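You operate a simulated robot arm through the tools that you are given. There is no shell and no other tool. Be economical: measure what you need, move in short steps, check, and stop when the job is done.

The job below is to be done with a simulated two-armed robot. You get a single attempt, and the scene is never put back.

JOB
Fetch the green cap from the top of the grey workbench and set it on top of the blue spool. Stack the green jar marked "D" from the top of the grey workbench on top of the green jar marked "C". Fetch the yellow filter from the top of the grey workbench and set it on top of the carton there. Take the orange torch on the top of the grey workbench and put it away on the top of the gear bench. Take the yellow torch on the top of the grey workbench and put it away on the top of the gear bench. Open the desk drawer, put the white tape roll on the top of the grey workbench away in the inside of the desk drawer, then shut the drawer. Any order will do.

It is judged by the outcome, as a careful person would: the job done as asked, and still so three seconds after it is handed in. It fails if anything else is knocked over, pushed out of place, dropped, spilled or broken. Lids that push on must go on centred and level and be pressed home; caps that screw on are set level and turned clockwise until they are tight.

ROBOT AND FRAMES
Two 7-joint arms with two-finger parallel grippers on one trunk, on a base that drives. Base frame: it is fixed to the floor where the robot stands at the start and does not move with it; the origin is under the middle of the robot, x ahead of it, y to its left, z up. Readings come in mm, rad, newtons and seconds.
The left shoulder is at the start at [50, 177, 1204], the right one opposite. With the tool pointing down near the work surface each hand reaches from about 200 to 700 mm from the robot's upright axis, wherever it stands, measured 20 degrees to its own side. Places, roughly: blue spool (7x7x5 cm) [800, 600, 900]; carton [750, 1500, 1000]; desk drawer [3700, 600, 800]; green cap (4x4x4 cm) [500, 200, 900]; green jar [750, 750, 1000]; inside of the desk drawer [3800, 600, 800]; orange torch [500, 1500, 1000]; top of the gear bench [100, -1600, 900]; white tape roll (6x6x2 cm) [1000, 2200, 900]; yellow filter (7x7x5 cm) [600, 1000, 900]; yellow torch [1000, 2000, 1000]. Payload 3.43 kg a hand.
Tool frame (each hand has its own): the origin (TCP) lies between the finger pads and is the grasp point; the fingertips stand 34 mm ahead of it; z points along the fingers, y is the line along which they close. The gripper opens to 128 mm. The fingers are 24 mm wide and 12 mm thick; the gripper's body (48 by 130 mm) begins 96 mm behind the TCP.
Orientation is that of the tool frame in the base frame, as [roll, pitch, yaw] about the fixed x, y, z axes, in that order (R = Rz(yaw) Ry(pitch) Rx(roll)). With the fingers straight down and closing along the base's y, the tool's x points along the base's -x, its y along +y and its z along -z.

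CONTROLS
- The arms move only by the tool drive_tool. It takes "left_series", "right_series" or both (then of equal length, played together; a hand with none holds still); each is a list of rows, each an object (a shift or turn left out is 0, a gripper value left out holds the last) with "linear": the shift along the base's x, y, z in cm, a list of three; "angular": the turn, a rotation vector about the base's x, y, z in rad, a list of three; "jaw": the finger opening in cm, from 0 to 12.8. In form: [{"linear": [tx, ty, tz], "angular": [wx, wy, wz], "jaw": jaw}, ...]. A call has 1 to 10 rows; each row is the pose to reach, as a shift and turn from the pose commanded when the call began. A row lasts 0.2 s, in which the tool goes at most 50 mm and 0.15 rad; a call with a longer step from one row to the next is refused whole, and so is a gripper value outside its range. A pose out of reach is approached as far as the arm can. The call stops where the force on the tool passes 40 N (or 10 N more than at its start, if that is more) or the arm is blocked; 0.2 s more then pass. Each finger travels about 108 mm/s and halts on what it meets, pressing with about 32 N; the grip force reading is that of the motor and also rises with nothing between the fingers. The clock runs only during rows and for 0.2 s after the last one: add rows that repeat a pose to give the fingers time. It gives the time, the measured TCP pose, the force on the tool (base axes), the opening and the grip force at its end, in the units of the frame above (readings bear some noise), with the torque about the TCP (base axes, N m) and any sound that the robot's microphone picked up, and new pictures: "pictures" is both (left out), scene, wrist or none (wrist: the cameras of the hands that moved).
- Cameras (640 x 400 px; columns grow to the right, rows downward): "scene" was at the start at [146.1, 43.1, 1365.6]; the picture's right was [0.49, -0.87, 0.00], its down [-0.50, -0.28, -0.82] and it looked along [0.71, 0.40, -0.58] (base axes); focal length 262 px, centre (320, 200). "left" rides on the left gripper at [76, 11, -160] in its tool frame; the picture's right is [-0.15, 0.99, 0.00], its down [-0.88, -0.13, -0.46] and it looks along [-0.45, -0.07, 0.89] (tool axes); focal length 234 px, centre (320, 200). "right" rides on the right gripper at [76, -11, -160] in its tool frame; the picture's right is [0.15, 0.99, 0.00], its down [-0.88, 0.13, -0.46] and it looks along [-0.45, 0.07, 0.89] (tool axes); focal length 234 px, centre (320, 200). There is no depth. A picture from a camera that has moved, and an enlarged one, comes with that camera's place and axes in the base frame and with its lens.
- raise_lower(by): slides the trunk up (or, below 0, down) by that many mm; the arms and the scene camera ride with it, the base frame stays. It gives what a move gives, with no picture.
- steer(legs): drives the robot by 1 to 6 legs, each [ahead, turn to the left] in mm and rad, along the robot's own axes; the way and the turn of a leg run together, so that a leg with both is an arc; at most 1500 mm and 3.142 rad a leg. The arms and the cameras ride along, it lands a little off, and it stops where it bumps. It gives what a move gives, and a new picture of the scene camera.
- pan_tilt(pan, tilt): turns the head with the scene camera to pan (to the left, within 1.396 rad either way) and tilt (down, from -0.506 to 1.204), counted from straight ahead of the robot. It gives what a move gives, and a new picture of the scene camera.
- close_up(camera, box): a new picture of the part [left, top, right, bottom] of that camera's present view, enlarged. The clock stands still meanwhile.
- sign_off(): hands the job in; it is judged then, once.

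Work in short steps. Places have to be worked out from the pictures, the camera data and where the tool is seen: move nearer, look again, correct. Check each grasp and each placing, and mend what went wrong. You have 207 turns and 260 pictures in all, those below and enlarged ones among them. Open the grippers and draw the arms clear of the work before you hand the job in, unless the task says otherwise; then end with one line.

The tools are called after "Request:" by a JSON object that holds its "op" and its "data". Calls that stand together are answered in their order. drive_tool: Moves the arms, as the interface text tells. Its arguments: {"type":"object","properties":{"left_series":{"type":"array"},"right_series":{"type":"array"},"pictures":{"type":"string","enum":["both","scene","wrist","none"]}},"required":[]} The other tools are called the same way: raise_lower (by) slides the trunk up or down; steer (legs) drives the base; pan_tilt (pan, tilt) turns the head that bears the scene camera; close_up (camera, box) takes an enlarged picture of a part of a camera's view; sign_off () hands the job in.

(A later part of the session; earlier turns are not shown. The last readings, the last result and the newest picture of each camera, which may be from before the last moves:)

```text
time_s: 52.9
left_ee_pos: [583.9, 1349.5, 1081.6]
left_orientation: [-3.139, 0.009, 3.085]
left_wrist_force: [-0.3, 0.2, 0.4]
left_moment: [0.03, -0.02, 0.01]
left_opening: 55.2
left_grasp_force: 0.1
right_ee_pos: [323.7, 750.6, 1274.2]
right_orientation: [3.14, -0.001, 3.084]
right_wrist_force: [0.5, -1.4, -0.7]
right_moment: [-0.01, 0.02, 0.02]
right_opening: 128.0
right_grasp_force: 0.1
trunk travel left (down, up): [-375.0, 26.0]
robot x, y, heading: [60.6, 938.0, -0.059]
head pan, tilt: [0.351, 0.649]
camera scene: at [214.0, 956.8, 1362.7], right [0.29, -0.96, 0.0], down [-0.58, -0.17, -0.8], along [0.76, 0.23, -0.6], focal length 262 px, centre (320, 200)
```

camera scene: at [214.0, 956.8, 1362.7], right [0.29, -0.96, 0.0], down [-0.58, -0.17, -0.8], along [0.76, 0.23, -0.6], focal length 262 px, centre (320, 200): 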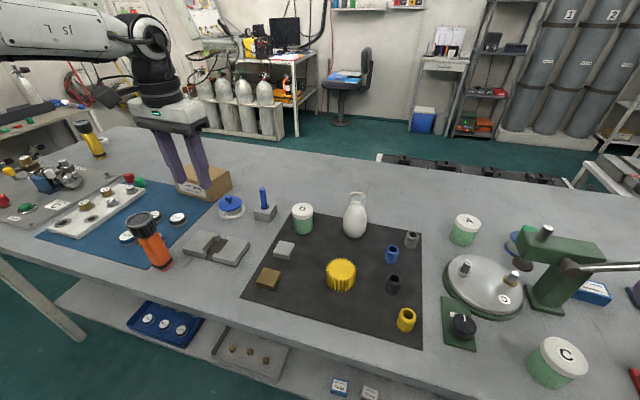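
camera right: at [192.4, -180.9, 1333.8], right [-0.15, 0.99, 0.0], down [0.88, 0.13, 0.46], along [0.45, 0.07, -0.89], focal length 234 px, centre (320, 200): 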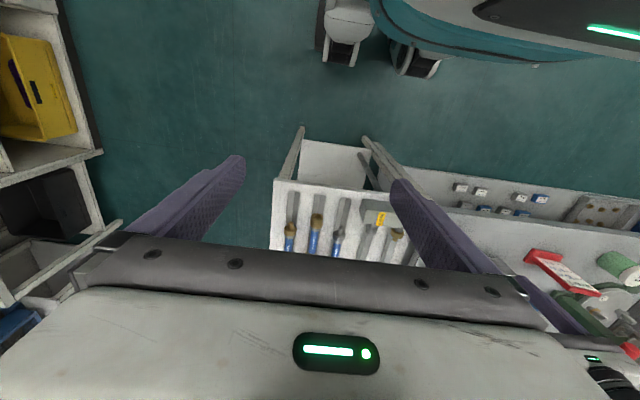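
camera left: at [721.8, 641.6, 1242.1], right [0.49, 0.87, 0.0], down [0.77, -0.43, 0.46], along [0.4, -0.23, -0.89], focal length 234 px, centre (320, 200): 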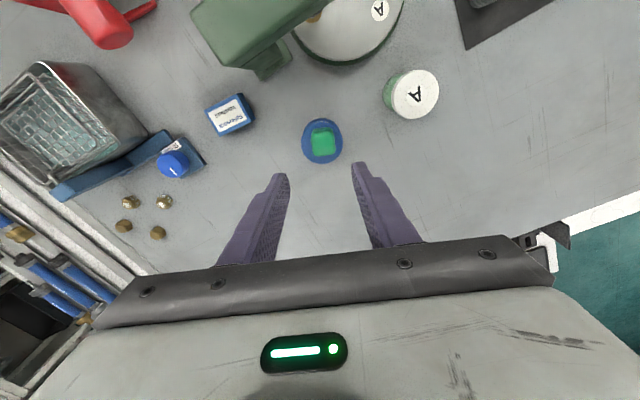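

That drive went ahead with the arm still extended because the arm move was refused, so I check that nothing was disturbed and read the jar labels. From here on I won't chain dependent calls.

Request:
{"op": "close_up", "data": {"camera": "scene", "box": [420, 190, 640, 400]}}

Request:
{"op": "close_up", "data": {"camera": "scene", "box": [180, 150, 440, 350]}}

```text
1.90 times, centred on (530, 295) of scene
camera zoom: at [214.0, 956.8, 1362.7], right [0.29, -0.96, 0.0], down [-0.58, -0.17, -0.8], along [0.76, 0.23, -0.6], focal length 498 px, centre (-80, 19)
```

zoom: 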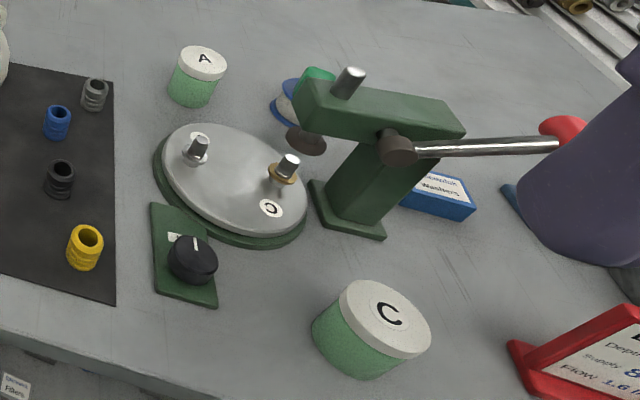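

```text
2.00 times, centred on (310, 250) of scene
camera zoom: at [214.0, 956.8, 1362.7], right [0.29, -0.96, 0.0], down [-0.58, -0.17, -0.8], along [0.76, 0.23, -0.6], focal length 523 px, centre (340, 100)
```

zoom: 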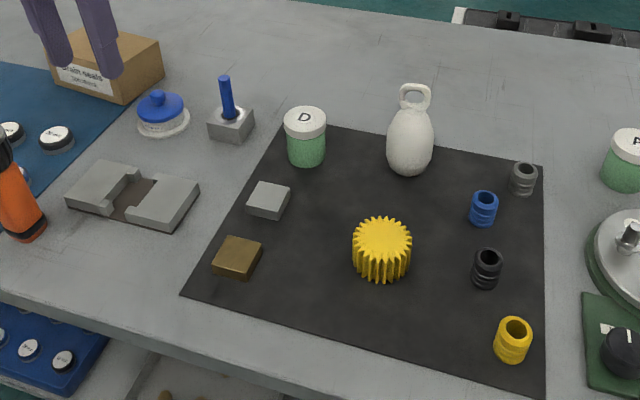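

Nothing was disturbed. Jar D is at about (712,1158) and the filter at about (577,1019). I drive ahead 100 mm.

Request:
{"op": "steer", "data": {"legs": [[100, 0]]}}

```text
time_s: 54.0
left_ee_pos: [682.9, 1344.3, 1081.2]
left_orientation: [-3.14, 0.009, 3.084]
left_wrist_force: [0.7, 0.9, 0.2]
left_moment: [0.01, 0.04, 0.02]
left_opening: 55.0
left_grasp_force: 0.1
right_ee_pos: [423.9, 744.8, 1274.6]
right_orientation: [-3.14, -0.001, 3.084]
right_wrist_force: [1.0, 0.3, -0.1]
right_moment: [-0.03, 0.02, 0.0]
right_opening: 127.9
right_grasp_force: 0.1
trunk travel left (down, up): [-375.0, 26.0]
robot x, y, heading: [162.4, 928.2, -0.057]
head pan, tilt: [0.351, 0.649]
camera scene: at [314.3, 951.2, 1362.6], right [0.29, -0.96, 0.0], down [-0.58, -0.17, -0.8], along [0.76, 0.23, -0.61], focal length 262 px, centre (320, 200)
```

scene: 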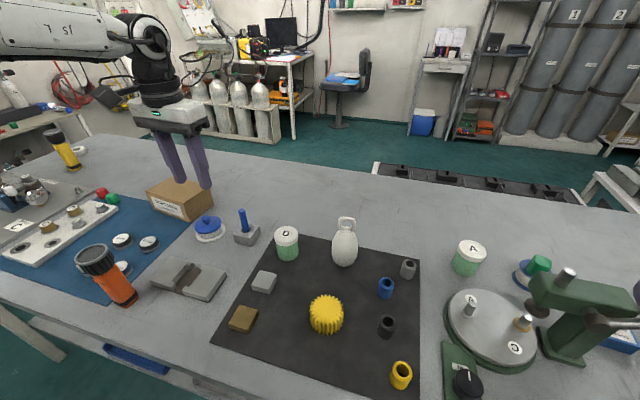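

D's lid is at about (711,1156). I move the left hand over it with the jaw open to 85 mm.

Request:
{"op": "drive_tool", "data": {"left_series": [{"linear": [0, -4, 0]}, {"linear": [1, -8.5, 0], "jaw": 8.5}, {"linear": [2, -13, 0]}, {"linear": [2.5, -16.5, -1]}, {"linear": [2.8, -18.7, -2]}, {"linear": [2.8, -18.7, -4]}], "pictures": "wrist"}}

```text
time_s: 55.4
left_ee_pos: [709.3, 1156.0, 1043.5]
left_orientation: [-3.14, 0.008, 3.086]
left_wrist_force: [0.3, -0.3, -0.2]
left_moment: [0.03, -0.01, -0.01]
left_opening: 84.9
left_grasp_force: 0.0
right_ee_pos: [423.2, 744.7, 1275.4]
right_orientation: [-3.141, -0.001, 3.084]
right_wrist_force: [0.1, -0.6, 0.1]
right_moment: [0.0, -0.01, -0.01]
right_opening: 128.0
right_grasp_force: 0.2
trunk travel left (down, up): [-375.0, 26.0]
robot x, y, heading: [156.1, 932.2, -0.062]
head pan, tilt: [0.351, 0.649]
camera left: at [632.7, 1171.7, 1202.4], right [0.2, 0.98, 0.0], down [0.87, -0.18, 0.46], along [0.45, -0.09, -0.89], focal length 234 px, centre (320, 200)
```

left: 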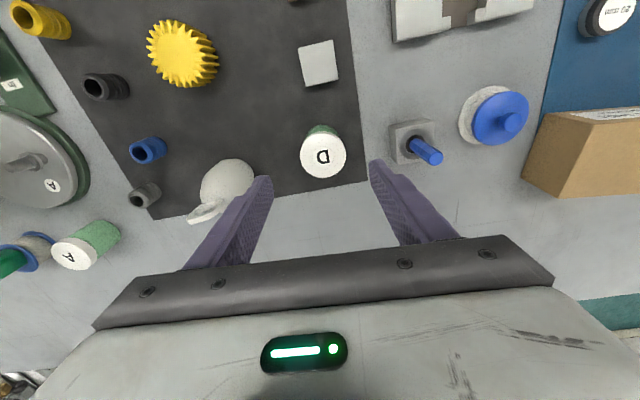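

Combining both views puts D at (717,1159), with the lid top at about 918. I descend around it to TCP 897 and close.

Request:
{"op": "drive_tool", "data": {"left_series": [{"linear": [0.8, 0.3, -4]}, {"linear": [0.8, 0.3, -8]}, {"linear": [0.8, 0.3, -11.5]}, {"linear": [0.8, 0.3, -14.7]}, {"linear": [0.8, 0.3, -14.7], "jaw": 5}, {"linear": [0.8, 0.3, -14.7], "jaw": 5}, {"linear": [0.8, 0.3, -14.7], "jaw": 4.5}], "pictures": "wrist"}}

```text
time_s: 57.0
left_ee_pos: [701.6, 1170.6, 906.5]
left_orientation: [-3.139, 0.009, 3.082]
left_wrist_force: [-1.0, -3.9, 2.6]
left_moment: [-0.06, -0.07, -0.07]
left_opening: 54.1
left_grasp_force: 32.1
left hand out of reach, approached as far as the arm can: row 3, 4, 5, 6, 7
right_ee_pos: [422.4, 743.4, 1273.8]
right_orientation: [3.139, 0.002, 3.085]
right_wrist_force: [-1.2, 0.2, 0.3]
right_moment: [0.03, 0.0, 0.01]
right_opening: 127.9
right_grasp_force: 0.1
trunk travel left (down, up): [-375.0, 26.0]
robot x, y, heading: [159.9, 929.8, -0.058]
head pan, tilt: [0.351, 0.649]
camera left: at [624.4, 1185.8, 1065.6], right [0.2, 0.98, 0.0], down [0.87, -0.18, 0.47], along [0.46, -0.1, -0.88], focal length 234 px, centre (320, 200)
```

left: 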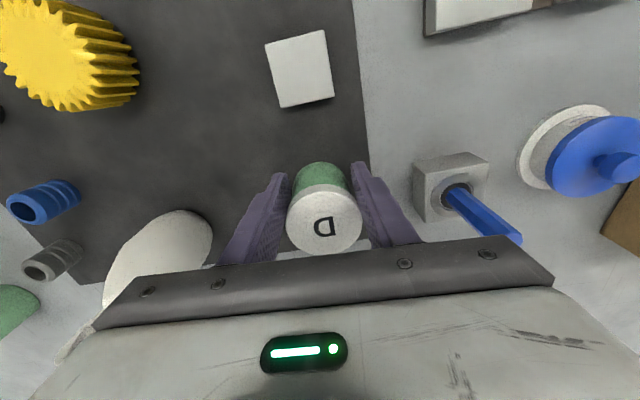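

The arm hit its low limit, about 290 mm below the shoulder, leaving the grip off centre. I reopen, go up, lower the trunk and regrasp.

Request:
{"op": "drive_tool", "data": {"left_series": [{"linear": [0, 0, 0], "jaw": 8.5}, {"linear": [0, 0, 0], "jaw": 8.5}, {"linear": [0, 0, 2]}, {"linear": [0, 0, 7]}, {"linear": [0, 0, 12]}, {"linear": [0, 0, 14.5]}], "right_series": [{"linear": [0, 0, 0]}, {"linear": [0, 0, 0]}, {"linear": [0, 0, 0]}, {"linear": [0, 0, 0]}, {"linear": [0, 0, 0]}, {"linear": [0, 0, 0]}], "pictures": "wrist"}}

```text
time_s: 58.4
left_ee_pos: [702.1, 1167.4, 1052.7]
left_orientation: [-3.139, 0.008, 3.083]
left_wrist_force: [-1.1, 0.4, -0.3]
left_moment: [0.02, -0.01, 0.0]
left_opening: 85.0
left_grasp_force: 0.1
right_ee_pos: [422.0, 743.4, 1274.1]
right_orientation: [3.141, 0.002, 3.085]
right_wrist_force: [0.0, 0.1, 0.2]
right_moment: [-0.03, 0.0, -0.01]
right_opening: 128.0
right_grasp_force: 0.0
trunk travel left (down, up): [-375.0, 26.0]
robot x, y, heading: [161.3, 932.6, -0.06]
head pan, tilt: [0.351, 0.649]
camera right: at [345.5, 738.2, 1434.9], right [-0.09, 1.0, 0.0], down [0.89, 0.08, 0.46], along [0.45, 0.04, -0.89], focal length 234 px, centre (320, 200)
camera left: at [625.1, 1183.7, 1211.8], right [0.2, 0.98, 0.0], down [0.87, -0.18, 0.46], along [0.45, -0.09, -0.89], focal length 234 px, centre (320, 200)
```

right: 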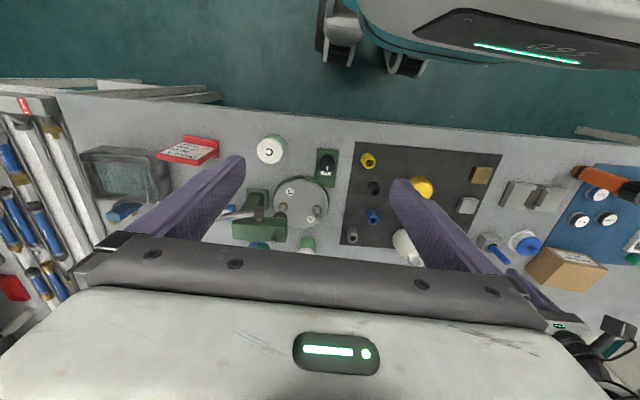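
left: 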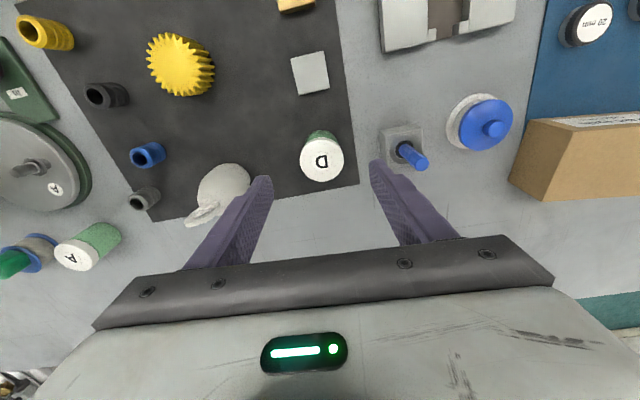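

D has shifted about 7 mm to (718,1167). I lower the trunk by 110 mm; the fingers stay clear around the jar.

Request:
{"op": "raise_lower", "data": {"by": -110}}

Request:
{"op": "drive_tool", "data": {"left_series": [{"linear": [1.6, 0, 0]}, {"linear": [1.6, 0, -2.3]}, {"linear": [1.6, 0, -4.6]}], "pictures": "wrist"}}

```text
time_s: 59.8
left_ee_pos: [702.3, 1168.3, 942.1]
left_orientation: [-3.14, 0.01, 3.083]
left_wrist_force: [0.4, 0.1, 0.7]
left_moment: [0.03, 0.02, 0.0]
left_opening: 85.0
left_grasp_force: 0.0
right_ee_pos: [423.1, 745.1, 1164.8]
right_orientation: [-3.14, 0.002, 3.084]
right_wrist_force: [0.1, 0.2, -0.3]
right_moment: [0.01, -0.04, 0.02]
right_opening: 128.0
right_grasp_force: 0.1
trunk travel left (down, up): [-265.0, 136.0]
robot x, y, heading: [163.8, 927.3, -0.056]
head pan, tilt: [0.351, 0.649]
```

```text
time_s: 60.6
left_ee_pos: [718.9, 1171.8, 897.3]
left_orientation: [-3.14, 0.009, 3.084]
left_wrist_force: [-0.4, 0.5, 0.4]
left_moment: [-0.04, 0.01, 0.02]
left_opening: 84.9
left_grasp_force: 0.0
right_ee_pos: [423.3, 744.9, 1165.0]
right_orientation: [3.141, 0.0, 3.085]
right_wrist_force: [1.0, -0.2, 0.1]
right_moment: [0.05, 0.02, -0.01]
right_opening: 127.9
right_grasp_force: 0.0
trunk travel left (down, up): [-265.0, 136.0]
robot x, y, heading: [156.3, 928.2, -0.057]
head pan, tilt: [0.351, 0.649]
camera left: at [641.4, 1186.6, 1055.7], right [0.2, 0.98, 0.0], down [0.87, -0.18, 0.46], along [0.45, -0.09, -0.89], focal length 234 px, centre (320, 200)
```

left: 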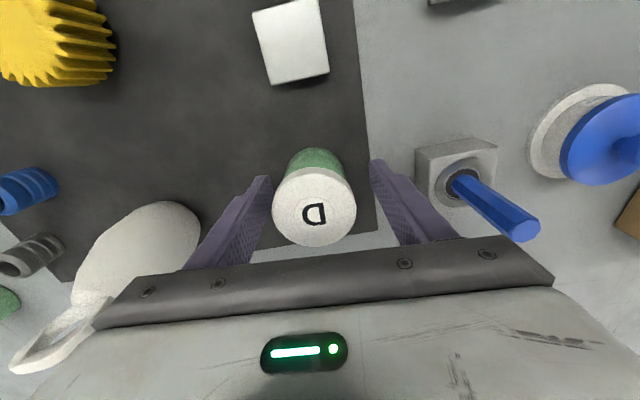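

The lid is centred in x and about 4 mm off in y. I correct that and close.

Request:
{"op": "drive_tool", "data": {"left_series": [{"linear": [0.1, -0.3, -0.2]}, {"linear": [0.1, -0.3, -0.2], "jaw": 5}, {"linear": [0.1, -0.3, -0.2], "jaw": 4.5}, {"linear": [0.1, -0.3, -0.2], "jaw": 4.5}, {"linear": [0.1, -0.3, 1.0], "jaw": 4.5}, {"linear": [0.1, -0.3, 5]}, {"linear": [0.1, -0.3, 10]}, {"linear": [-3.5, -0.3, 13]}, {"linear": [-7, -0.3, 16]}, {"linear": [-11, -0.3, 18]}], "pictures": "both"}}

```text
time_s: 62.8
left_ee_pos: [602.8, 1166.8, 1071.6]
left_orientation: [-3.14, 0.009, 3.084]
left_wrist_force: [0.2, 0.8, -0.7]
left_moment: [0.01, -0.03, 0.02]
left_opening: 55.8
left_grasp_force: 31.8
right_ee_pos: [422.3, 744.6, 1165.6]
right_orientation: [-3.141, 0.002, 3.085]
right_wrist_force: [1.0, -0.3, 0.7]
right_moment: [0.01, 0.0, -0.02]
right_opening: 127.8
right_grasp_force: 0.0
trunk travel left (down, up): [-265.0, 136.0]
robot x, y, heading: [161.1, 932.0, -0.056]
head pan, tilt: [0.351, 0.649]
camera scene: at [312.8, 951.5, 1252.9], right [0.29, -0.96, 0.0], down [-0.58, -0.17, -0.8], along [0.76, 0.23, -0.6], focal length 262 px, centre (320, 200)
camera left: at [526.3, 1182.5, 1232.4], right [0.2, 0.98, 0.0], down [0.87, -0.18, 0.46], along [0.45, -0.1, -0.89], focal length 234 px, centre (320, 200)
```

scene: 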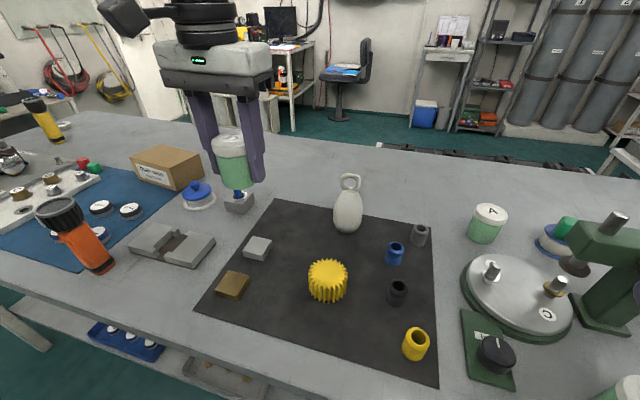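
left: 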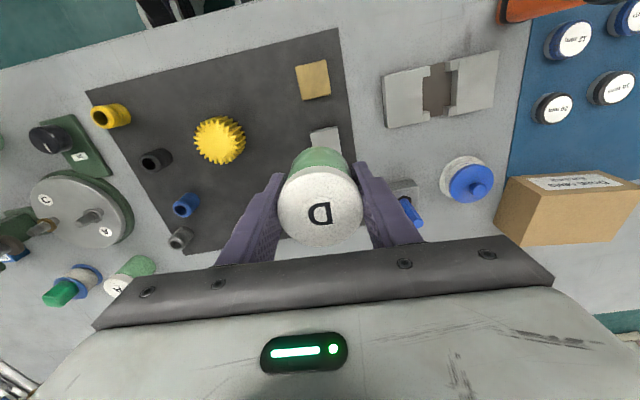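

D is held at 55.8 mm. I back off, turn away from the bench, reverse 480 mm along it, and turn back to face jar C, which keeps the hands clear.

Request:
{"op": "steer", "data": {"legs": [[-60, 0], [0, 1.628], [-480, 0], [0, -1.571]]}}

```text
time_s: 73.9
left_ee_pos: [523.9, 694.7, 1072.5]
left_orientation: [-3.141, 0.008, 3.086]
left_wrist_force: [-0.2, -0.1, -1.8]
left_moment: [0.01, 0.0, -0.01]
left_opening: 56.0
left_grasp_force: 31.6
right_ee_pos: [343.0, 272.5, 1164.3]
right_orientation: [-3.14, 0.001, 3.086]
right_wrist_force: [0.2, 0.0, 0.6]
right_moment: [0.03, 0.02, -0.01]
right_opening: 127.8
right_grasp_force: 0.1
trunk travel left (down, up): [-265.0, 136.0]
robot x, y, heading: [82.7, 455.7, -0.055]
head pan, tilt: [0.351, 0.649]
camera scene: at [233.0, 478.7, 1252.7], right [0.29, -0.96, 0.0], down [-0.58, -0.18, -0.8], along [0.76, 0.23, -0.6], focal length 262 px, centre (320, 200)
```

scene: 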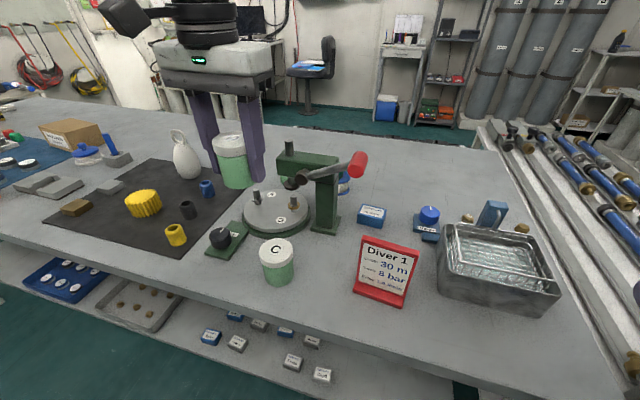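

C's lid is at about (500,636). I hover D over it at TCP 1030 and look.

Request:
{"op": "drive_tool", "data": {"left_series": [{"linear": [-1.2, -3, 0]}, {"linear": [-2.4, -5.8, -1]}, {"linear": [-2.4, -5.8, -4]}], "pictures": "both"}}

```text
time_s: 74.7
left_ee_pos: [498.3, 635.5, 1032.3]
left_orientation: [-3.138, 0.009, 3.086]
left_wrist_force: [-0.4, 0.1, -2.1]
left_moment: [0.01, 0.01, 0.0]
left_opening: 56.0
left_grasp_force: 32.0
right_ee_pos: [344.3, 273.3, 1164.7]
right_orientation: [3.141, 0.0, 3.086]
right_wrist_force: [-0.1, -0.4, -0.7]
right_moment: [0.03, 0.01, -0.01]
right_opening: 128.0
right_grasp_force: 0.1
trunk travel left (down, up): [-265.0, 136.0]
robot x, y, heading: [80.3, 459.5, -0.053]
head pan, tilt: [0.351, 0.649]
camera scene: at [233.2, 479.1, 1252.7], right [0.29, -0.96, 0.0], down [-0.58, -0.18, -0.8], along [0.76, 0.23, -0.61], focal length 262 px, centre (320, 200)
camera left: at [421.3, 650.7, 1191.8], right [0.2, 0.98, 0.0], down [0.87, -0.18, 0.46], along [0.45, -0.09, -0.89], focal length 234 px, centre (320, 200)
```

scene: 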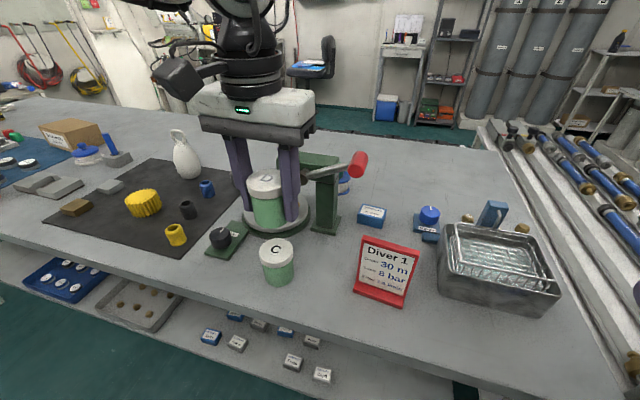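
left: 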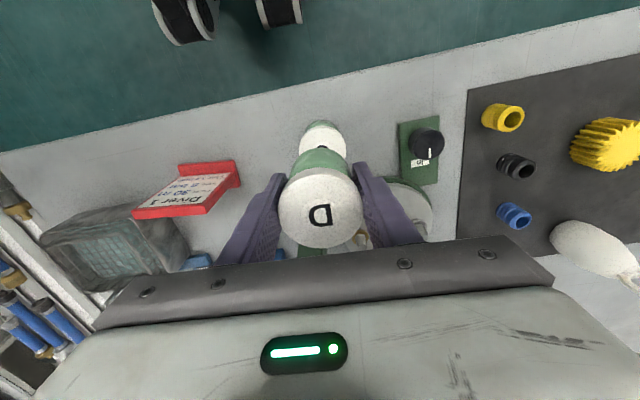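

I enlarge the wrist view to measure C against D.

Request:
{"op": "close_up", "data": {"camera": "left", "box": [260, 100, 380, 260]}}

Request:
{"op": "close_up", "data": {"camera": "scene", "box": [210, 160, 340, 300]}}

```text
2.50 times, centred on (320, 180) of left
camera zoom: at [421.3, 650.7, 1191.8], right [0.2, 0.98, 0.0], down [0.87, -0.18, 0.46], along [0.45, -0.09, -0.89], focal length 585 px, centre (320, 250)
```

zoom: 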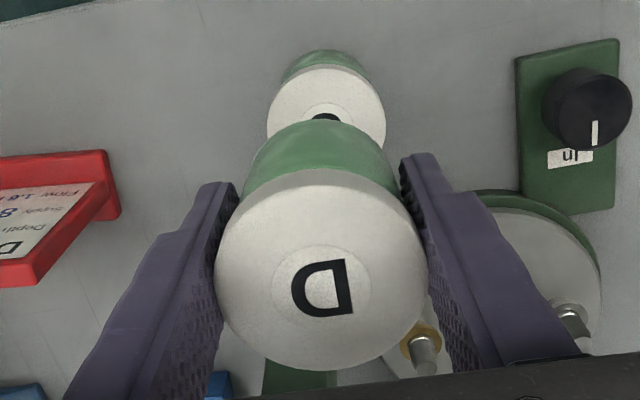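

```text
2.86 times, centred on (275, 230) of scene
camera zoom: at [233.2, 479.1, 1252.7], right [0.29, -0.96, 0.0], down [-0.58, -0.18, -0.8], along [0.76, 0.23, -0.61], focal length 748 px, centre (449, 114)
```

zoom: 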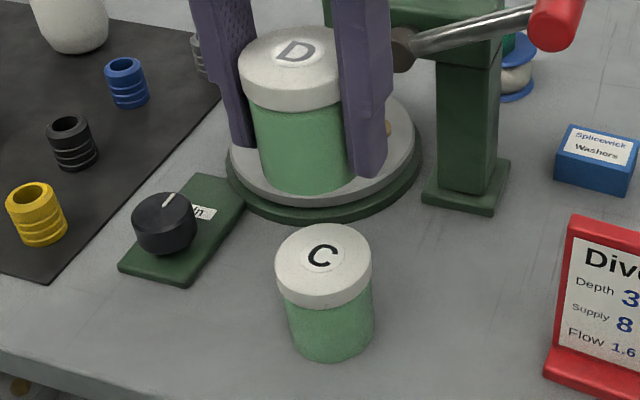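

C is about 3 mm nearer and 1.5 mm left of D. I correct that and lower to just above contact.

Request:
{"op": "drive_tool", "data": {"left_series": [{"linear": [-0.3, 0.15, -2]}, {"linear": [-0.3, 0.15, -4]}, {"linear": [-0.3, 0.15, -5.3]}], "pictures": "none"}}

Request:
{"op": "close_up", "data": {"camera": "scene", "box": [210, 180, 340, 300]}}

Request:
{"op": "close_up", "data": {"camera": "left", "box": [260, 100, 380, 260]}}

```text
time_s: 75.5
left_ee_pos: [496.6, 636.2, 978.9]
left_orientation: [-3.139, 0.007, 3.087]
left_wrist_force: [-0.5, -0.1, -1.3]
left_moment: [0.04, 0.0, -0.01]
left_opening: 55.7
left_grasp_force: 31.9
right_ee_pos: [343.6, 272.2, 1163.2]
right_orientation: [3.141, 0.0, 3.086]
right_wrist_force: [0.1, 0.0, 0.3]
right_moment: [0.02, -0.01, 0.02]
right_opening: 127.9
right_grasp_force: 0.1
trunk travel left (down, up): [-265.0, 136.0]
robot x, y, heading: [77.6, 457.2, -0.059]
head pan, tilt: [0.351, 0.649]
```

```text
3.33 times, centred on (275, 240) of scene
camera zoom: at [233.0, 478.8, 1252.7], right [0.29, -0.96, 0.0], down [-0.58, -0.18, -0.8], along [0.76, 0.23, -0.6], focal length 872 px, centre (470, 67)
```

zoom: 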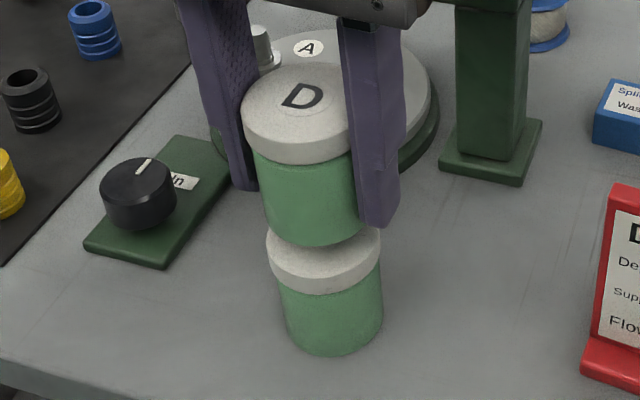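

```text
2.50 times, centred on (320, 180) of left
camera zoom: at [420.0, 652.2, 1138.3], right [0.2, 0.98, 0.0], down [0.87, -0.18, 0.46], along [0.45, -0.09, -0.89], focal length 585 px, centre (320, 250)
```

zoom: 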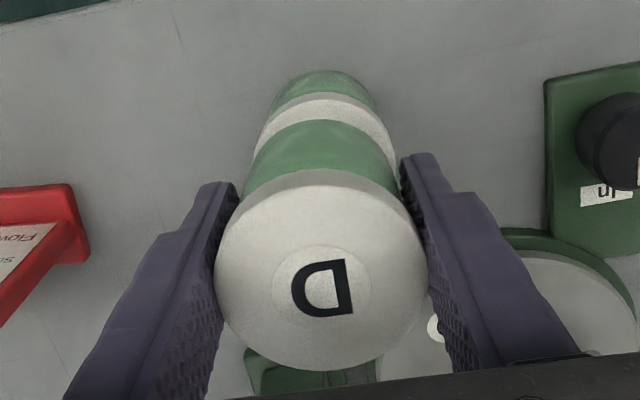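

It's aligned within about 2 mm. I lower in small steps to contact.

Request:
{"op": "drive_tool", "data": {"left_series": [{"linear": [0, 0.05, -0.5]}, {"linear": [0, 0.05, -0.9]}, {"linear": [0, 0.05, -1.2]}], "pictures": "none"}}

```text
time_s: 76.3
left_ee_pos: [497.3, 637.8, 968.8]
left_orientation: [-3.139, 0.009, 3.087]
left_wrist_force: [-0.3, 0.0, -2.1]
left_moment: [0.0, -0.01, 0.01]
left_opening: 55.9
left_grasp_force: 32.3
right_ee_pos: [343.8, 272.2, 1164.5]
right_orientation: [3.141, 0.0, 3.087]
right_wrist_force: [-0.3, -0.7, -0.7]
right_moment: [0.0, -0.02, 0.03]
right_opening: 128.1
right_grasp_force: 0.1
trunk travel left (down, up): [-265.0, 136.0]
robot x, y, heading: [79.8, 453.1, -0.054]
head pan, tilt: [0.351, 0.649]
```

Request:
{"op": "drive_tool", "data": {"left_series": [{"linear": [0, 0, -0.3]}, {"linear": [0, 0, -0.5]}], "pictures": "none"}}

Request:
{"op": "close_up", "data": {"camera": "scene", "box": [210, 180, 340, 300]}}

```text
time_s: 76.9
left_ee_pos: [497.2, 638.0, 963.7]
left_orientation: [-3.141, 0.009, 3.088]
left_wrist_force: [0.0, 0.5, -1.0]
left_moment: [-0.01, 0.02, -0.04]
left_opening: 56.0
left_grasp_force: 32.2
right_ee_pos: [343.7, 272.7, 1164.9]
right_orientation: [-3.142, 0.001, 3.087]
right_wrist_force: [-0.6, -0.5, 0.3]
right_moment: [0.0, 0.01, 0.0]
right_opening: 128.0
right_grasp_force: 0.1
trunk travel left (down, up): [-265.0, 136.0]
robot x, y, heading: [80.8, 460.7, -0.054]
head pan, tilt: [0.351, 0.649]
```

```text
3.33 times, centred on (275, 240) of scene
camera zoom: at [233.0, 478.8, 1252.7], right [0.29, -0.96, 0.0], down [-0.58, -0.18, -0.8], along [0.76, 0.23, -0.6], focal length 872 px, centre (470, 67)
```

zoom: 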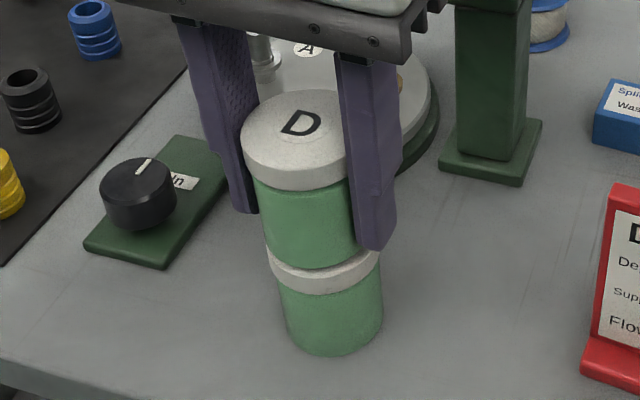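

Near contact. I go down a few more millimetres.

Request:
{"op": "drive_tool", "data": {"left_series": [{"linear": [0, -0.1, -0.2]}, {"linear": [0, -0.1, -0.4]}, {"linear": [0, -0.1, -0.6]}], "pictures": "none"}}

```text
time_s: 77.7
left_ee_pos: [495.8, 636.7, 960.0]
left_orientation: [-3.138, 0.015, 3.086]
left_wrist_force: [-4.5, 4.7, 25.1]
left_moment: [0.12, 0.34, -0.03]
left_opening: 55.9
left_grasp_force: 32.4
right_ee_pos: [340.8, 272.2, 1165.2]
right_orientation: [3.141, 0.004, 3.088]
right_wrist_force: [-0.3, -0.6, 0.8]
right_moment: [-0.01, -0.02, 0.0]
right_opening: 127.9
right_grasp_force: 0.1
trunk travel left (down, up): [-265.0, 136.0]
robot x, y, heading: [76.1, 459.6, -0.058]
head pan, tilt: [0.351, 0.649]
```

It's in contact with 25 N. I ease up 2 mm, open the jaw wide and lift off.

Request:
{"op": "drive_tool", "data": {"left_series": [{"linear": [0, 0, 0.25]}, {"linear": [0, 0, 0.25], "jaw": 6.2}, {"linear": [0, 0, 0.25], "jaw": 8}, {"linear": [0, 0, 0.25], "jaw": 8}, {"linear": [0, 0, 4]}, {"linear": [0, 0, 8.5]}, {"linear": [-3, 0, 12]}], "pictures": "wrist"}}

Request:
{"op": "close_up", "data": {"camera": "scene", "box": [210, 180, 340, 300]}}

```text
time_s: 79.3
left_ee_pos: [468.7, 640.2, 1079.8]
left_orientation: [-3.137, 0.012, 3.087]
left_wrist_force: [0.8, -0.2, -0.3]
left_moment: [0.0, -0.07, -0.01]
left_opening: 80.0
left_grasp_force: 0.0
right_ee_pos: [343.4, 272.8, 1165.3]
right_orientation: [-3.14, 0.002, 3.086]
right_wrist_force: [0.2, 0.8, 0.8]
right_moment: [-0.03, -0.02, 0.02]
right_opening: 127.9
right_grasp_force: 0.2
trunk travel left (down, up): [-265.0, 136.0]
robot x, y, heading: [83.9, 460.5, -0.061]
head pan, tilt: [0.351, 0.649]
camera left: at [390.2, 655.4, 1239.5], right [0.2, 0.98, 0.0], down [0.87, -0.18, 0.46], along [0.46, -0.09, -0.89], focal length 234 px, centre (320, 200)
```

left: 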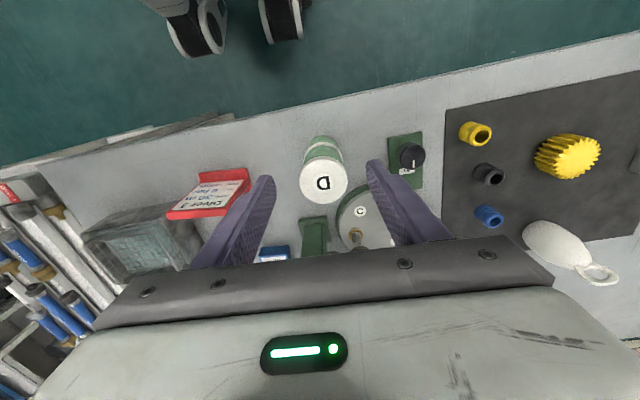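

```text
3.33 times, centred on (275, 240) of scene
camera zoom: at [232.1, 478.9, 1252.9], right [0.29, -0.96, 0.0], down [-0.58, -0.18, -0.8], along [0.76, 0.23, -0.6], focal length 872 px, centre (470, 67)
```

zoom: 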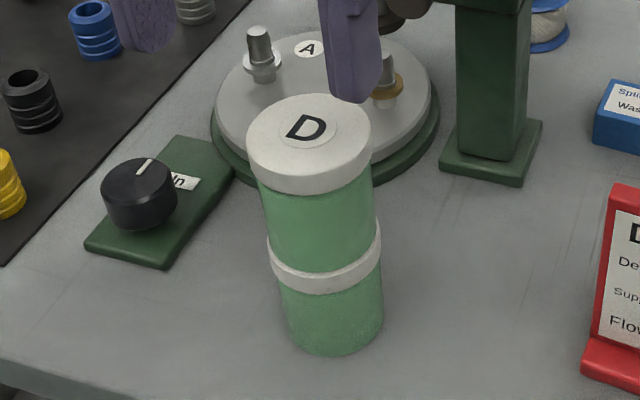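

D is stacked neatly on C. Next is the filter: I drive along the bench to about y=860 and face it.

Request:
{"op": "steer", "data": {"legs": [[0, 1.625], [400, 0], [0, -1.571], [50, 0]]}}

```text
time_s: 90.1
left_ee_pos: [527.3, 1055.9, 1078.9]
left_orientation: [-3.139, 0.009, 3.109]
left_wrist_force: [0.4, -0.1, 0.5]
left_moment: [0.02, 0.03, 0.0]
left_opening: 79.9
left_grasp_force: 0.0
right_ee_pos: [409.9, 685.6, 1165.2]
right_orientation: [3.14, 0.001, 3.111]
right_wrist_force: [0.6, 0.3, -0.6]
right_moment: [-0.02, 0.02, 0.02]
right_opening: 128.0
right_grasp_force: 0.1
trunk travel left (down, up): [-265.0, 136.0]
robot x, y, heading: [143.5, 865.1, -0.033]
head pan, tilt: [0.351, 0.649]
camera scene: at [295.0, 890.2, 1252.6], right [0.31, -0.95, 0.0], down [-0.57, -0.19, -0.8], along [0.76, 0.25, -0.61], focal length 262 px, centre (320, 200)
```

scene: 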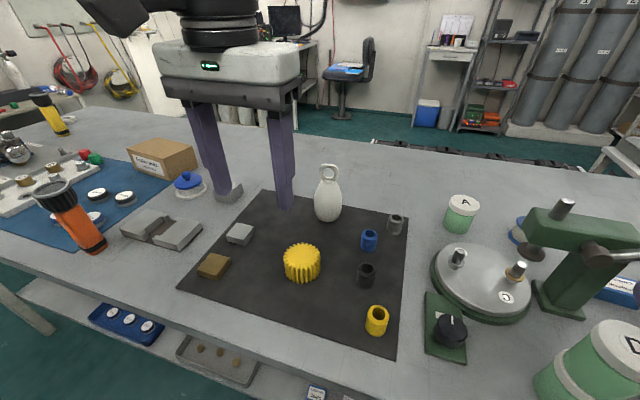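

The filter is at about (581,1019). I hover over it with the jaw at 90 mm.

Request:
{"op": "drive_tool", "data": {"left_series": [{"linear": [2.8, -1.8, 0], "jaw": 9.5}, {"linear": [5.4, -3.7, -2]}, {"linear": [5.4, -3.7, -6]}, {"linear": [5.4, -3.7, -8]}], "pictures": "wrist"}}

```text
time_s: 91.1
left_ee_pos: [578.8, 1019.9, 998.8]
left_orientation: [-3.141, 0.01, 3.112]
left_wrist_force: [-0.5, -0.9, -0.3]
left_moment: [0.01, 0.02, 0.0]
left_opening: 94.9
left_grasp_force: 0.0
right_ee_pos: [408.1, 686.5, 1164.7]
right_orientation: [3.141, 0.001, 3.112]
right_wrist_force: [0.1, 1.0, 0.0]
right_moment: [-0.02, 0.02, 0.01]
right_opening: 127.8
right_grasp_force: 0.1
trunk travel left (down, up): [-265.0, 136.0]
robot x, y, heading: [141.3, 860.0, -0.033]
head pan, tilt: [0.351, 0.649]
camera left: at [501.7, 1034.0, 1158.3], right [0.18, 0.98, 0.0], down [0.87, -0.16, 0.46], along [0.46, -0.08, -0.89], focal length 234 px, centre (320, 200)
```

left: 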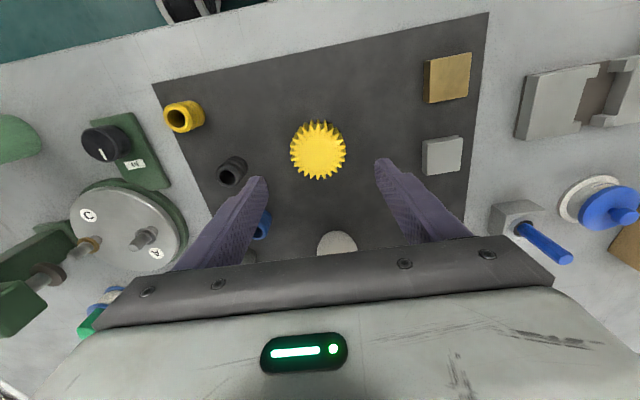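

It's well aligned. I descend to 888 and grip.

Request:
{"op": "drive_tool", "data": {"left_series": [{"linear": [0, -0.25, -4]}, {"linear": [0, -0.25, -8]}, {"linear": [0, -0.25, -11.1]}, {"linear": [0, -0.25, -11.1], "jaw": 6}, {"linear": [0, -0.25, -11.1], "jaw": 5}, {"linear": [0, -0.25, -11.1], "jaw": 5}], "pictures": "wrist"}}

```text
time_s: 92.5
left_ee_pos: [577.1, 1019.0, 886.6]
left_orientation: [-3.14, 0.017, 3.111]
left_wrist_force: [2.3, 12.7, 34.3]
left_moment: [1.21, 0.19, -0.38]
left_opening: 63.5
left_grasp_force: 32.3
right_ee_pos: [407.0, 686.8, 1165.6]
right_orientation: [3.141, 0.003, 3.108]
right_wrist_force: [-0.7, 0.2, -0.1]
right_moment: [0.0, 0.0, -0.03]
right_opening: 128.1
right_grasp_force: 0.0
trunk travel left (down, up): [-265.0, 136.0]
robot x, y, heading: [144.4, 865.0, -0.034]
head pan, tilt: [0.351, 0.649]
camera left: at [498.3, 1031.0, 1045.9], right [0.18, 0.98, 0.0], down [0.87, -0.16, 0.47], along [0.46, -0.08, -0.88], focal length 234 px, centre (320, 200)
```

left: 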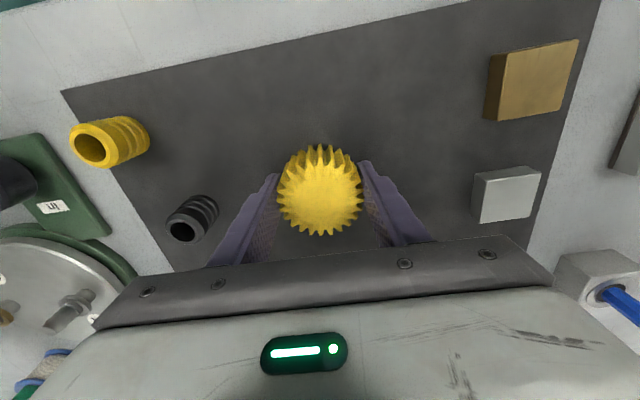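

It's gripped at 63.5 mm, with the fingertips touching the mat. I lift.

Request:
{"op": "drive_tool", "data": {"left_series": [{"linear": [0, 0, 0.5], "jaw": 5}, {"linear": [0, 0, 2], "jaw": 5}, {"linear": [0, 0, 6]}, {"linear": [0, 0, 10.5]}, {"linear": [-3, 0, 14]}, {"linear": [-6, 0, 18]}, {"linear": [-9, 0, 21]}], "pictures": "wrist"}}

```text
time_s: 94.1
left_ee_pos: [489.1, 1014.7, 1096.4]
left_orientation: [-3.139, 0.01, 3.109]
left_wrist_force: [0.2, 0.4, 0.1]
left_moment: [0.0, -0.01, 0.03]
left_opening: 63.1
left_grasp_force: 32.5
right_ee_pos: [408.3, 686.3, 1165.1]
right_orientation: [3.141, 0.002, 3.11]
right_wrist_force: [-0.3, 0.8, -0.3]
right_moment: [-0.01, -0.05, 0.01]
right_opening: 127.8
right_grasp_force: 0.1
trunk travel left (down, up): [-265.0, 136.0]
robot x, y, heading: [146.0, 862.6, -0.029]
head pan, tilt: [0.351, 0.649]
camera left: at [412.0, 1029.0, 1255.9], right [0.18, 0.98, 0.0], down [0.87, -0.16, 0.46], along [0.46, -0.08, -0.89], focal length 234 px, centre (320, 200)
```

left: 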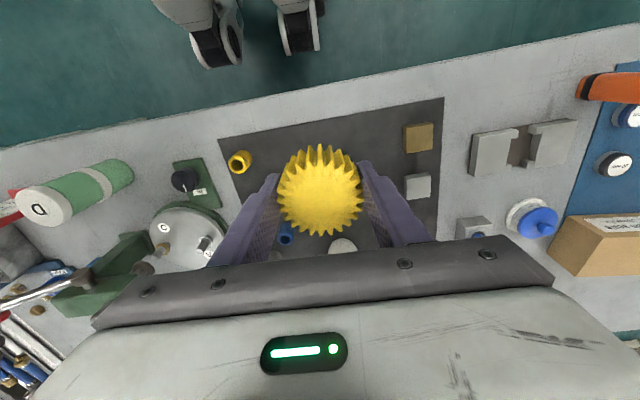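

The filter is held and the carton is at about (757,1483). I raise the trunk by 60 mm to pass above the orange torch, then drive along to y≈1290.

Request:
{"op": "raise_lower", "data": {"by": 60}}

Request:
{"op": "steer", "data": {"legs": [[-60, 0], [0, 1.6], [430, 0], [0, -1.571]]}}

```text
time_s: 95.1
left_ee_pos: [491.1, 1015.4, 1156.0]
left_orientation: [-3.139, 0.008, 3.109]
left_wrist_force: [-1.1, 0.2, -0.2]
left_moment: [-0.02, 0.03, 0.02]
left_opening: 63.2
left_grasp_force: 31.8
right_ee_pos: [409.0, 686.6, 1224.6]
right_orientation: [3.141, 0.001, 3.109]
right_wrist_force: [0.2, 0.5, 0.4]
right_moment: [-0.01, -0.01, -0.01]
right_opening: 128.1
right_grasp_force: 0.0
trunk travel left (down, up): [-325.0, 76.0]
robot x, y, heading: [143.3, 864.6, -0.032]
head pan, tilt: [0.351, 0.649]
```

```text
time_s: 105.9
left_ee_pos: [457.9, 1437.0, 1156.7]
left_orientation: [-3.141, 0.007, 3.088]
left_wrist_force: [-0.3, -0.1, -0.3]
left_moment: [-0.01, 0.02, 0.03]
left_opening: 62.9
left_grasp_force: 32.1
right_ee_pos: [369.6, 1110.9, 1224.5]
right_orientation: [-3.141, 0.001, 3.088]
right_wrist_force: [-0.1, -0.5, -1.1]
right_moment: [-0.04, 0.03, -0.02]
right_opening: 128.0
right_grasp_force: 0.0
trunk travel left (down, up): [-325.0, 76.0]
robot x, y, heading: [106.5, 1295.7, -0.053]
head pan, tilt: [0.351, 0.649]
camera scene: at [258.8, 1316.6, 1312.7], right [0.29, -0.96, 0.0], down [-0.58, -0.18, -0.8], along [0.76, 0.23, -0.6], focal length 262 px, centre (320, 200)
```

scene: 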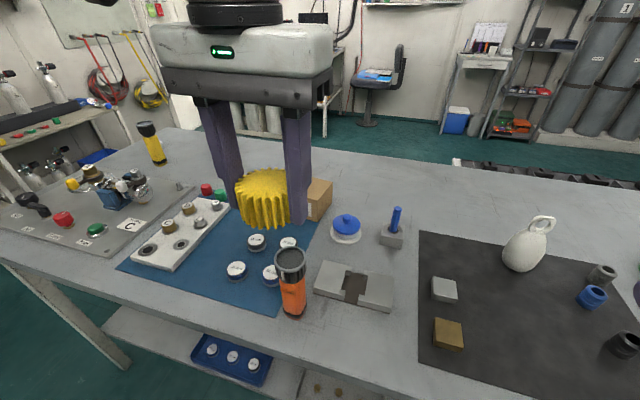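

I drive 75 mm ahead, then lift the hand towards the carton.

Request:
{"op": "steer", "data": {"legs": [[75, 0.03]]}}

```text
time_s: 106.9
left_ee_pos: [529.7, 1445.4, 1155.6]
left_orientation: [-3.138, 0.009, 3.119]
left_wrist_force: [0.8, 0.7, -0.4]
left_moment: [-0.02, 0.02, 0.02]
left_opening: 62.6
left_grasp_force: 31.9
right_ee_pos: [450.6, 1115.7, 1225.1]
right_orientation: [3.141, 0.0, 3.118]
right_wrist_force: [0.4, 0.3, 0.2]
right_moment: [-0.03, 0.06, 0.01]
right_opening: 128.2
right_grasp_force: 0.1
trunk travel left (down, up): [-325.0, 76.0]
robot x, y, heading: [182.0, 1292.8, -0.023]
head pan, tilt: [0.351, 0.649]
camera scene: at [334.6, 1318.3, 1312.6], right [0.32, -0.95, 0.0], down [-0.57, -0.19, -0.8], along [0.75, 0.26, -0.61], focal length 262 px, centre (320, 200)
```

scene: 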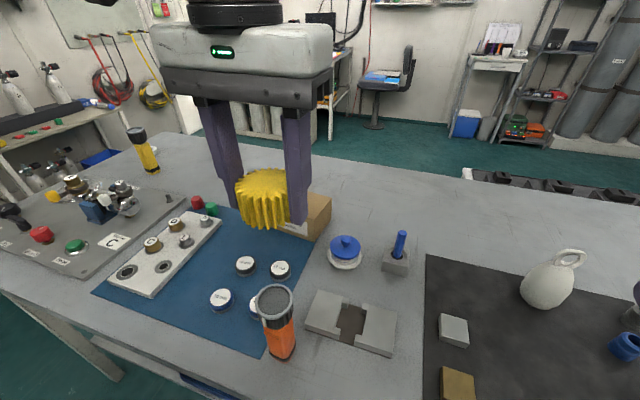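

I move the filter out above the carton area at TCP≈1085.

Request:
{"op": "drive_tool", "data": {"left_series": [{"linear": [4, 0.8, -1]}, {"linear": [8, 1.6, -2]}, {"linear": [12, 2.4, -4]}, {"linear": [16, 3, -6]}, {"linear": [19.5, 3.5, -8]}], "pictures": "both"}}

```text
time_s: 108.1
left_ee_pos: [717.6, 1486.7, 1072.7]
left_orientation: [-3.139, 0.009, 3.118]
left_wrist_force: [0.8, 0.6, -0.6]
left_moment: [0.0, -0.01, 0.0]
left_opening: 63.2
left_grasp_force: 32.3
left hand out of reach, approached as far as the arm can: row 5
right_ee_pos: [450.3, 1115.7, 1224.5]
right_orientation: [-3.141, 0.001, 3.117]
right_wrist_force: [0.6, 0.1, -0.4]
right_moment: [-0.02, 0.01, 0.01]
right_opening: 127.9
right_grasp_force: 0.1
trunk travel left (down, up): [-325.0, 76.0]
robot x, y, heading: [185.8, 1293.5, -0.025]
head pan, tilt: [0.351, 0.649]
camera scene: at [333.6, 1318.6, 1312.8], right [0.32, -0.95, 0.0], down [-0.57, -0.19, -0.8], along [0.75, 0.26, -0.6], focal length 262 px, centre (320, 200)
camera left: at [639.4, 1499.3, 1231.7], right [0.17, 0.99, 0.0], down [0.87, -0.15, 0.47], along [0.46, -0.08, -0.89], focal length 234 px, centre (320, 200)
```

scene: 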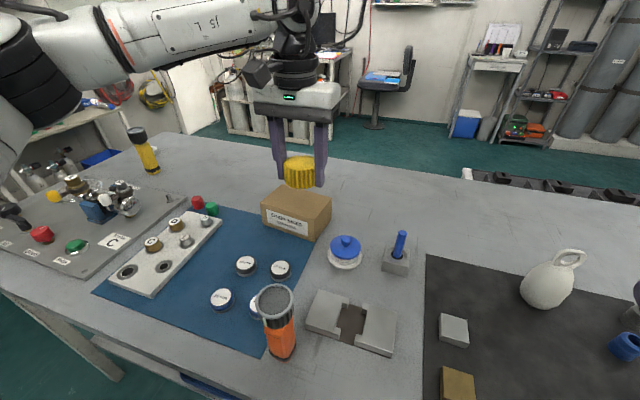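
left: 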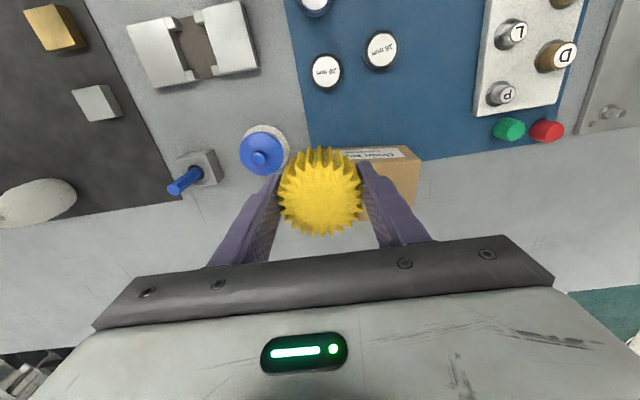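

I enlarge the scene around the carton to locate its top.

Request:
{"op": "close_up", "data": {"camera": "scene", "box": [240, 130, 360, 260]}}

```text
3.08 times, centred on (300, 195) of scene
camera zoom: at [333.6, 1318.6, 1312.8], right [0.32, -0.95, 0.0], down [-0.57, -0.19, -0.8], along [0.75, 0.26, -0.6], focal length 805 px, centre (382, 215)
```

zoom: 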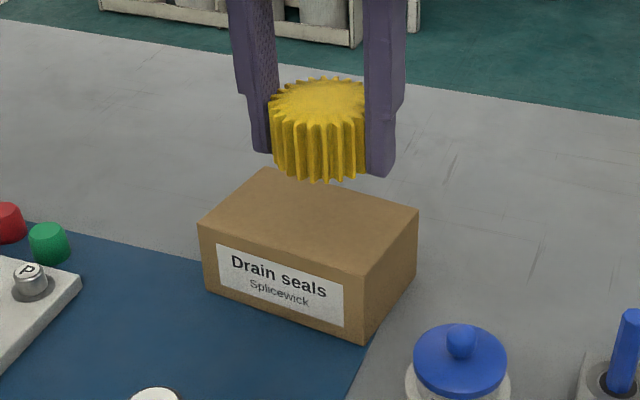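

The carton's top centre is about (800,1543), at height 920. I turn the robot right by 0.3 rad to bring the left shoulder nearer.

Request:
{"op": "steer", "data": {"legs": [[0, -0.3]]}}

```text
time_s: 109.5
left_ee_pos: [750.2, 1307.5, 1071.3]
left_orientation: [-3.139, 0.01, 2.797]
left_wrist_force: [0.5, -1.0, -0.9]
left_moment: [0.01, -0.02, -0.02]
left_opening: 63.0
left_grasp_force: 31.7
right_ee_pos: [380.5, 1039.4, 1225.1]
right_orientation: [3.138, 0.0, 2.799]
right_wrist_force: [-0.1, 0.0, 0.1]
right_moment: [0.03, 0.01, -0.01]
right_opening: 128.4
right_grasp_force: 0.1
trunk travel left (down, up): [-325.0, 76.0]
robot x, y, heading: [180.0, 1291.5, -0.343]
head pan, tilt: [0.351, 0.649]
camera scene: at [334.0, 1268.7, 1312.8], right [0.01, -1.0, 0.0], down [-0.6, 0.0, -0.8], along [0.8, 0.01, -0.6], focal length 262 px, centre (320, 200)
```

scene: 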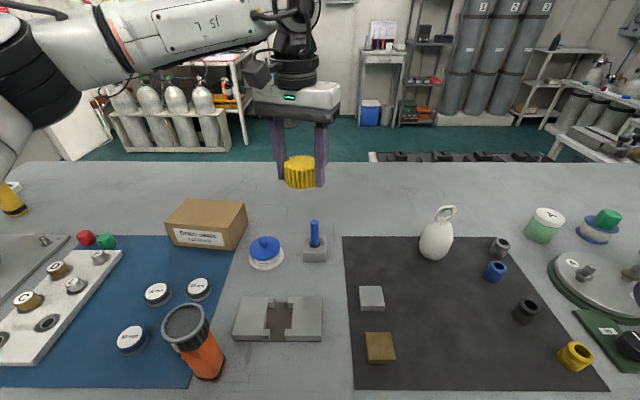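

I swing the hand left to above the carton.

Request:
{"op": "drive_tool", "data": {"left_series": [{"linear": [1, 4.7, 0]}, {"linear": [2, 9.4, 0]}, {"linear": [3, 14.1, 0]}, {"linear": [4, 18.8, 0]}, {"linear": [4.7, 23.2, 0]}, {"linear": [4.7, 23.2, -4]}], "pictures": "both"}}

```text
time_s: 110.9
left_ee_pos: [798.6, 1540.1, 1030.6]
left_orientation: [-3.138, 0.012, 2.798]
left_wrist_force: [1.0, -0.2, -1.2]
left_moment: [0.01, -0.02, 0.03]
left_opening: 63.2
left_grasp_force: 31.5
right_ee_pos: [381.4, 1040.7, 1224.9]
right_orientation: [3.14, 0.0, 2.797]
right_wrist_force: [0.3, -0.4, 0.0]
right_moment: [-0.01, 0.01, 0.03]
right_opening: 128.1
right_grasp_force: 0.0
trunk travel left (down, up): [-325.0, 76.0]
robot x, y, heading: [182.8, 1295.7, -0.342]
head pan, tilt: [0.351, 0.649]
camera scene: at [334.7, 1269.0, 1312.7], right [0.01, -1.0, 0.0], down [-0.61, 0.0, -0.8], along [0.8, 0.01, -0.61], focal length 262 px, centre (320, 200)
camera left: at [729.1, 1577.2, 1189.9], right [0.47, 0.88, 0.0], down [0.78, -0.42, 0.47], along [0.41, -0.22, -0.88], focal length 234 px, centre (320, 200)
```

scene: 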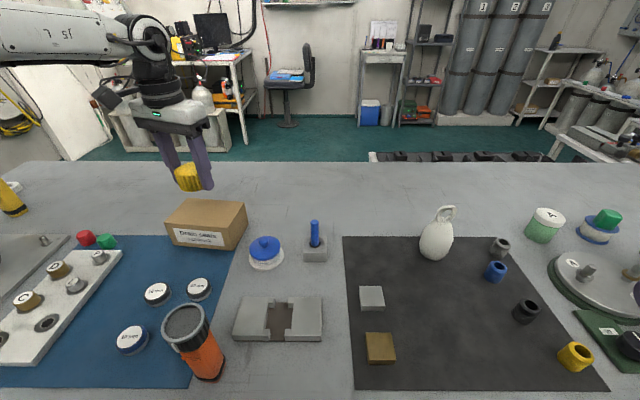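
left: 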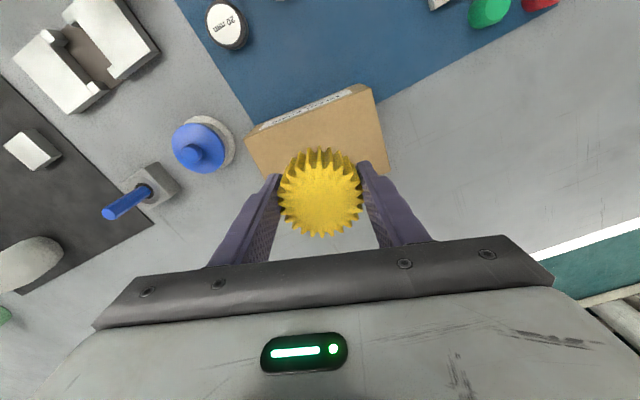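

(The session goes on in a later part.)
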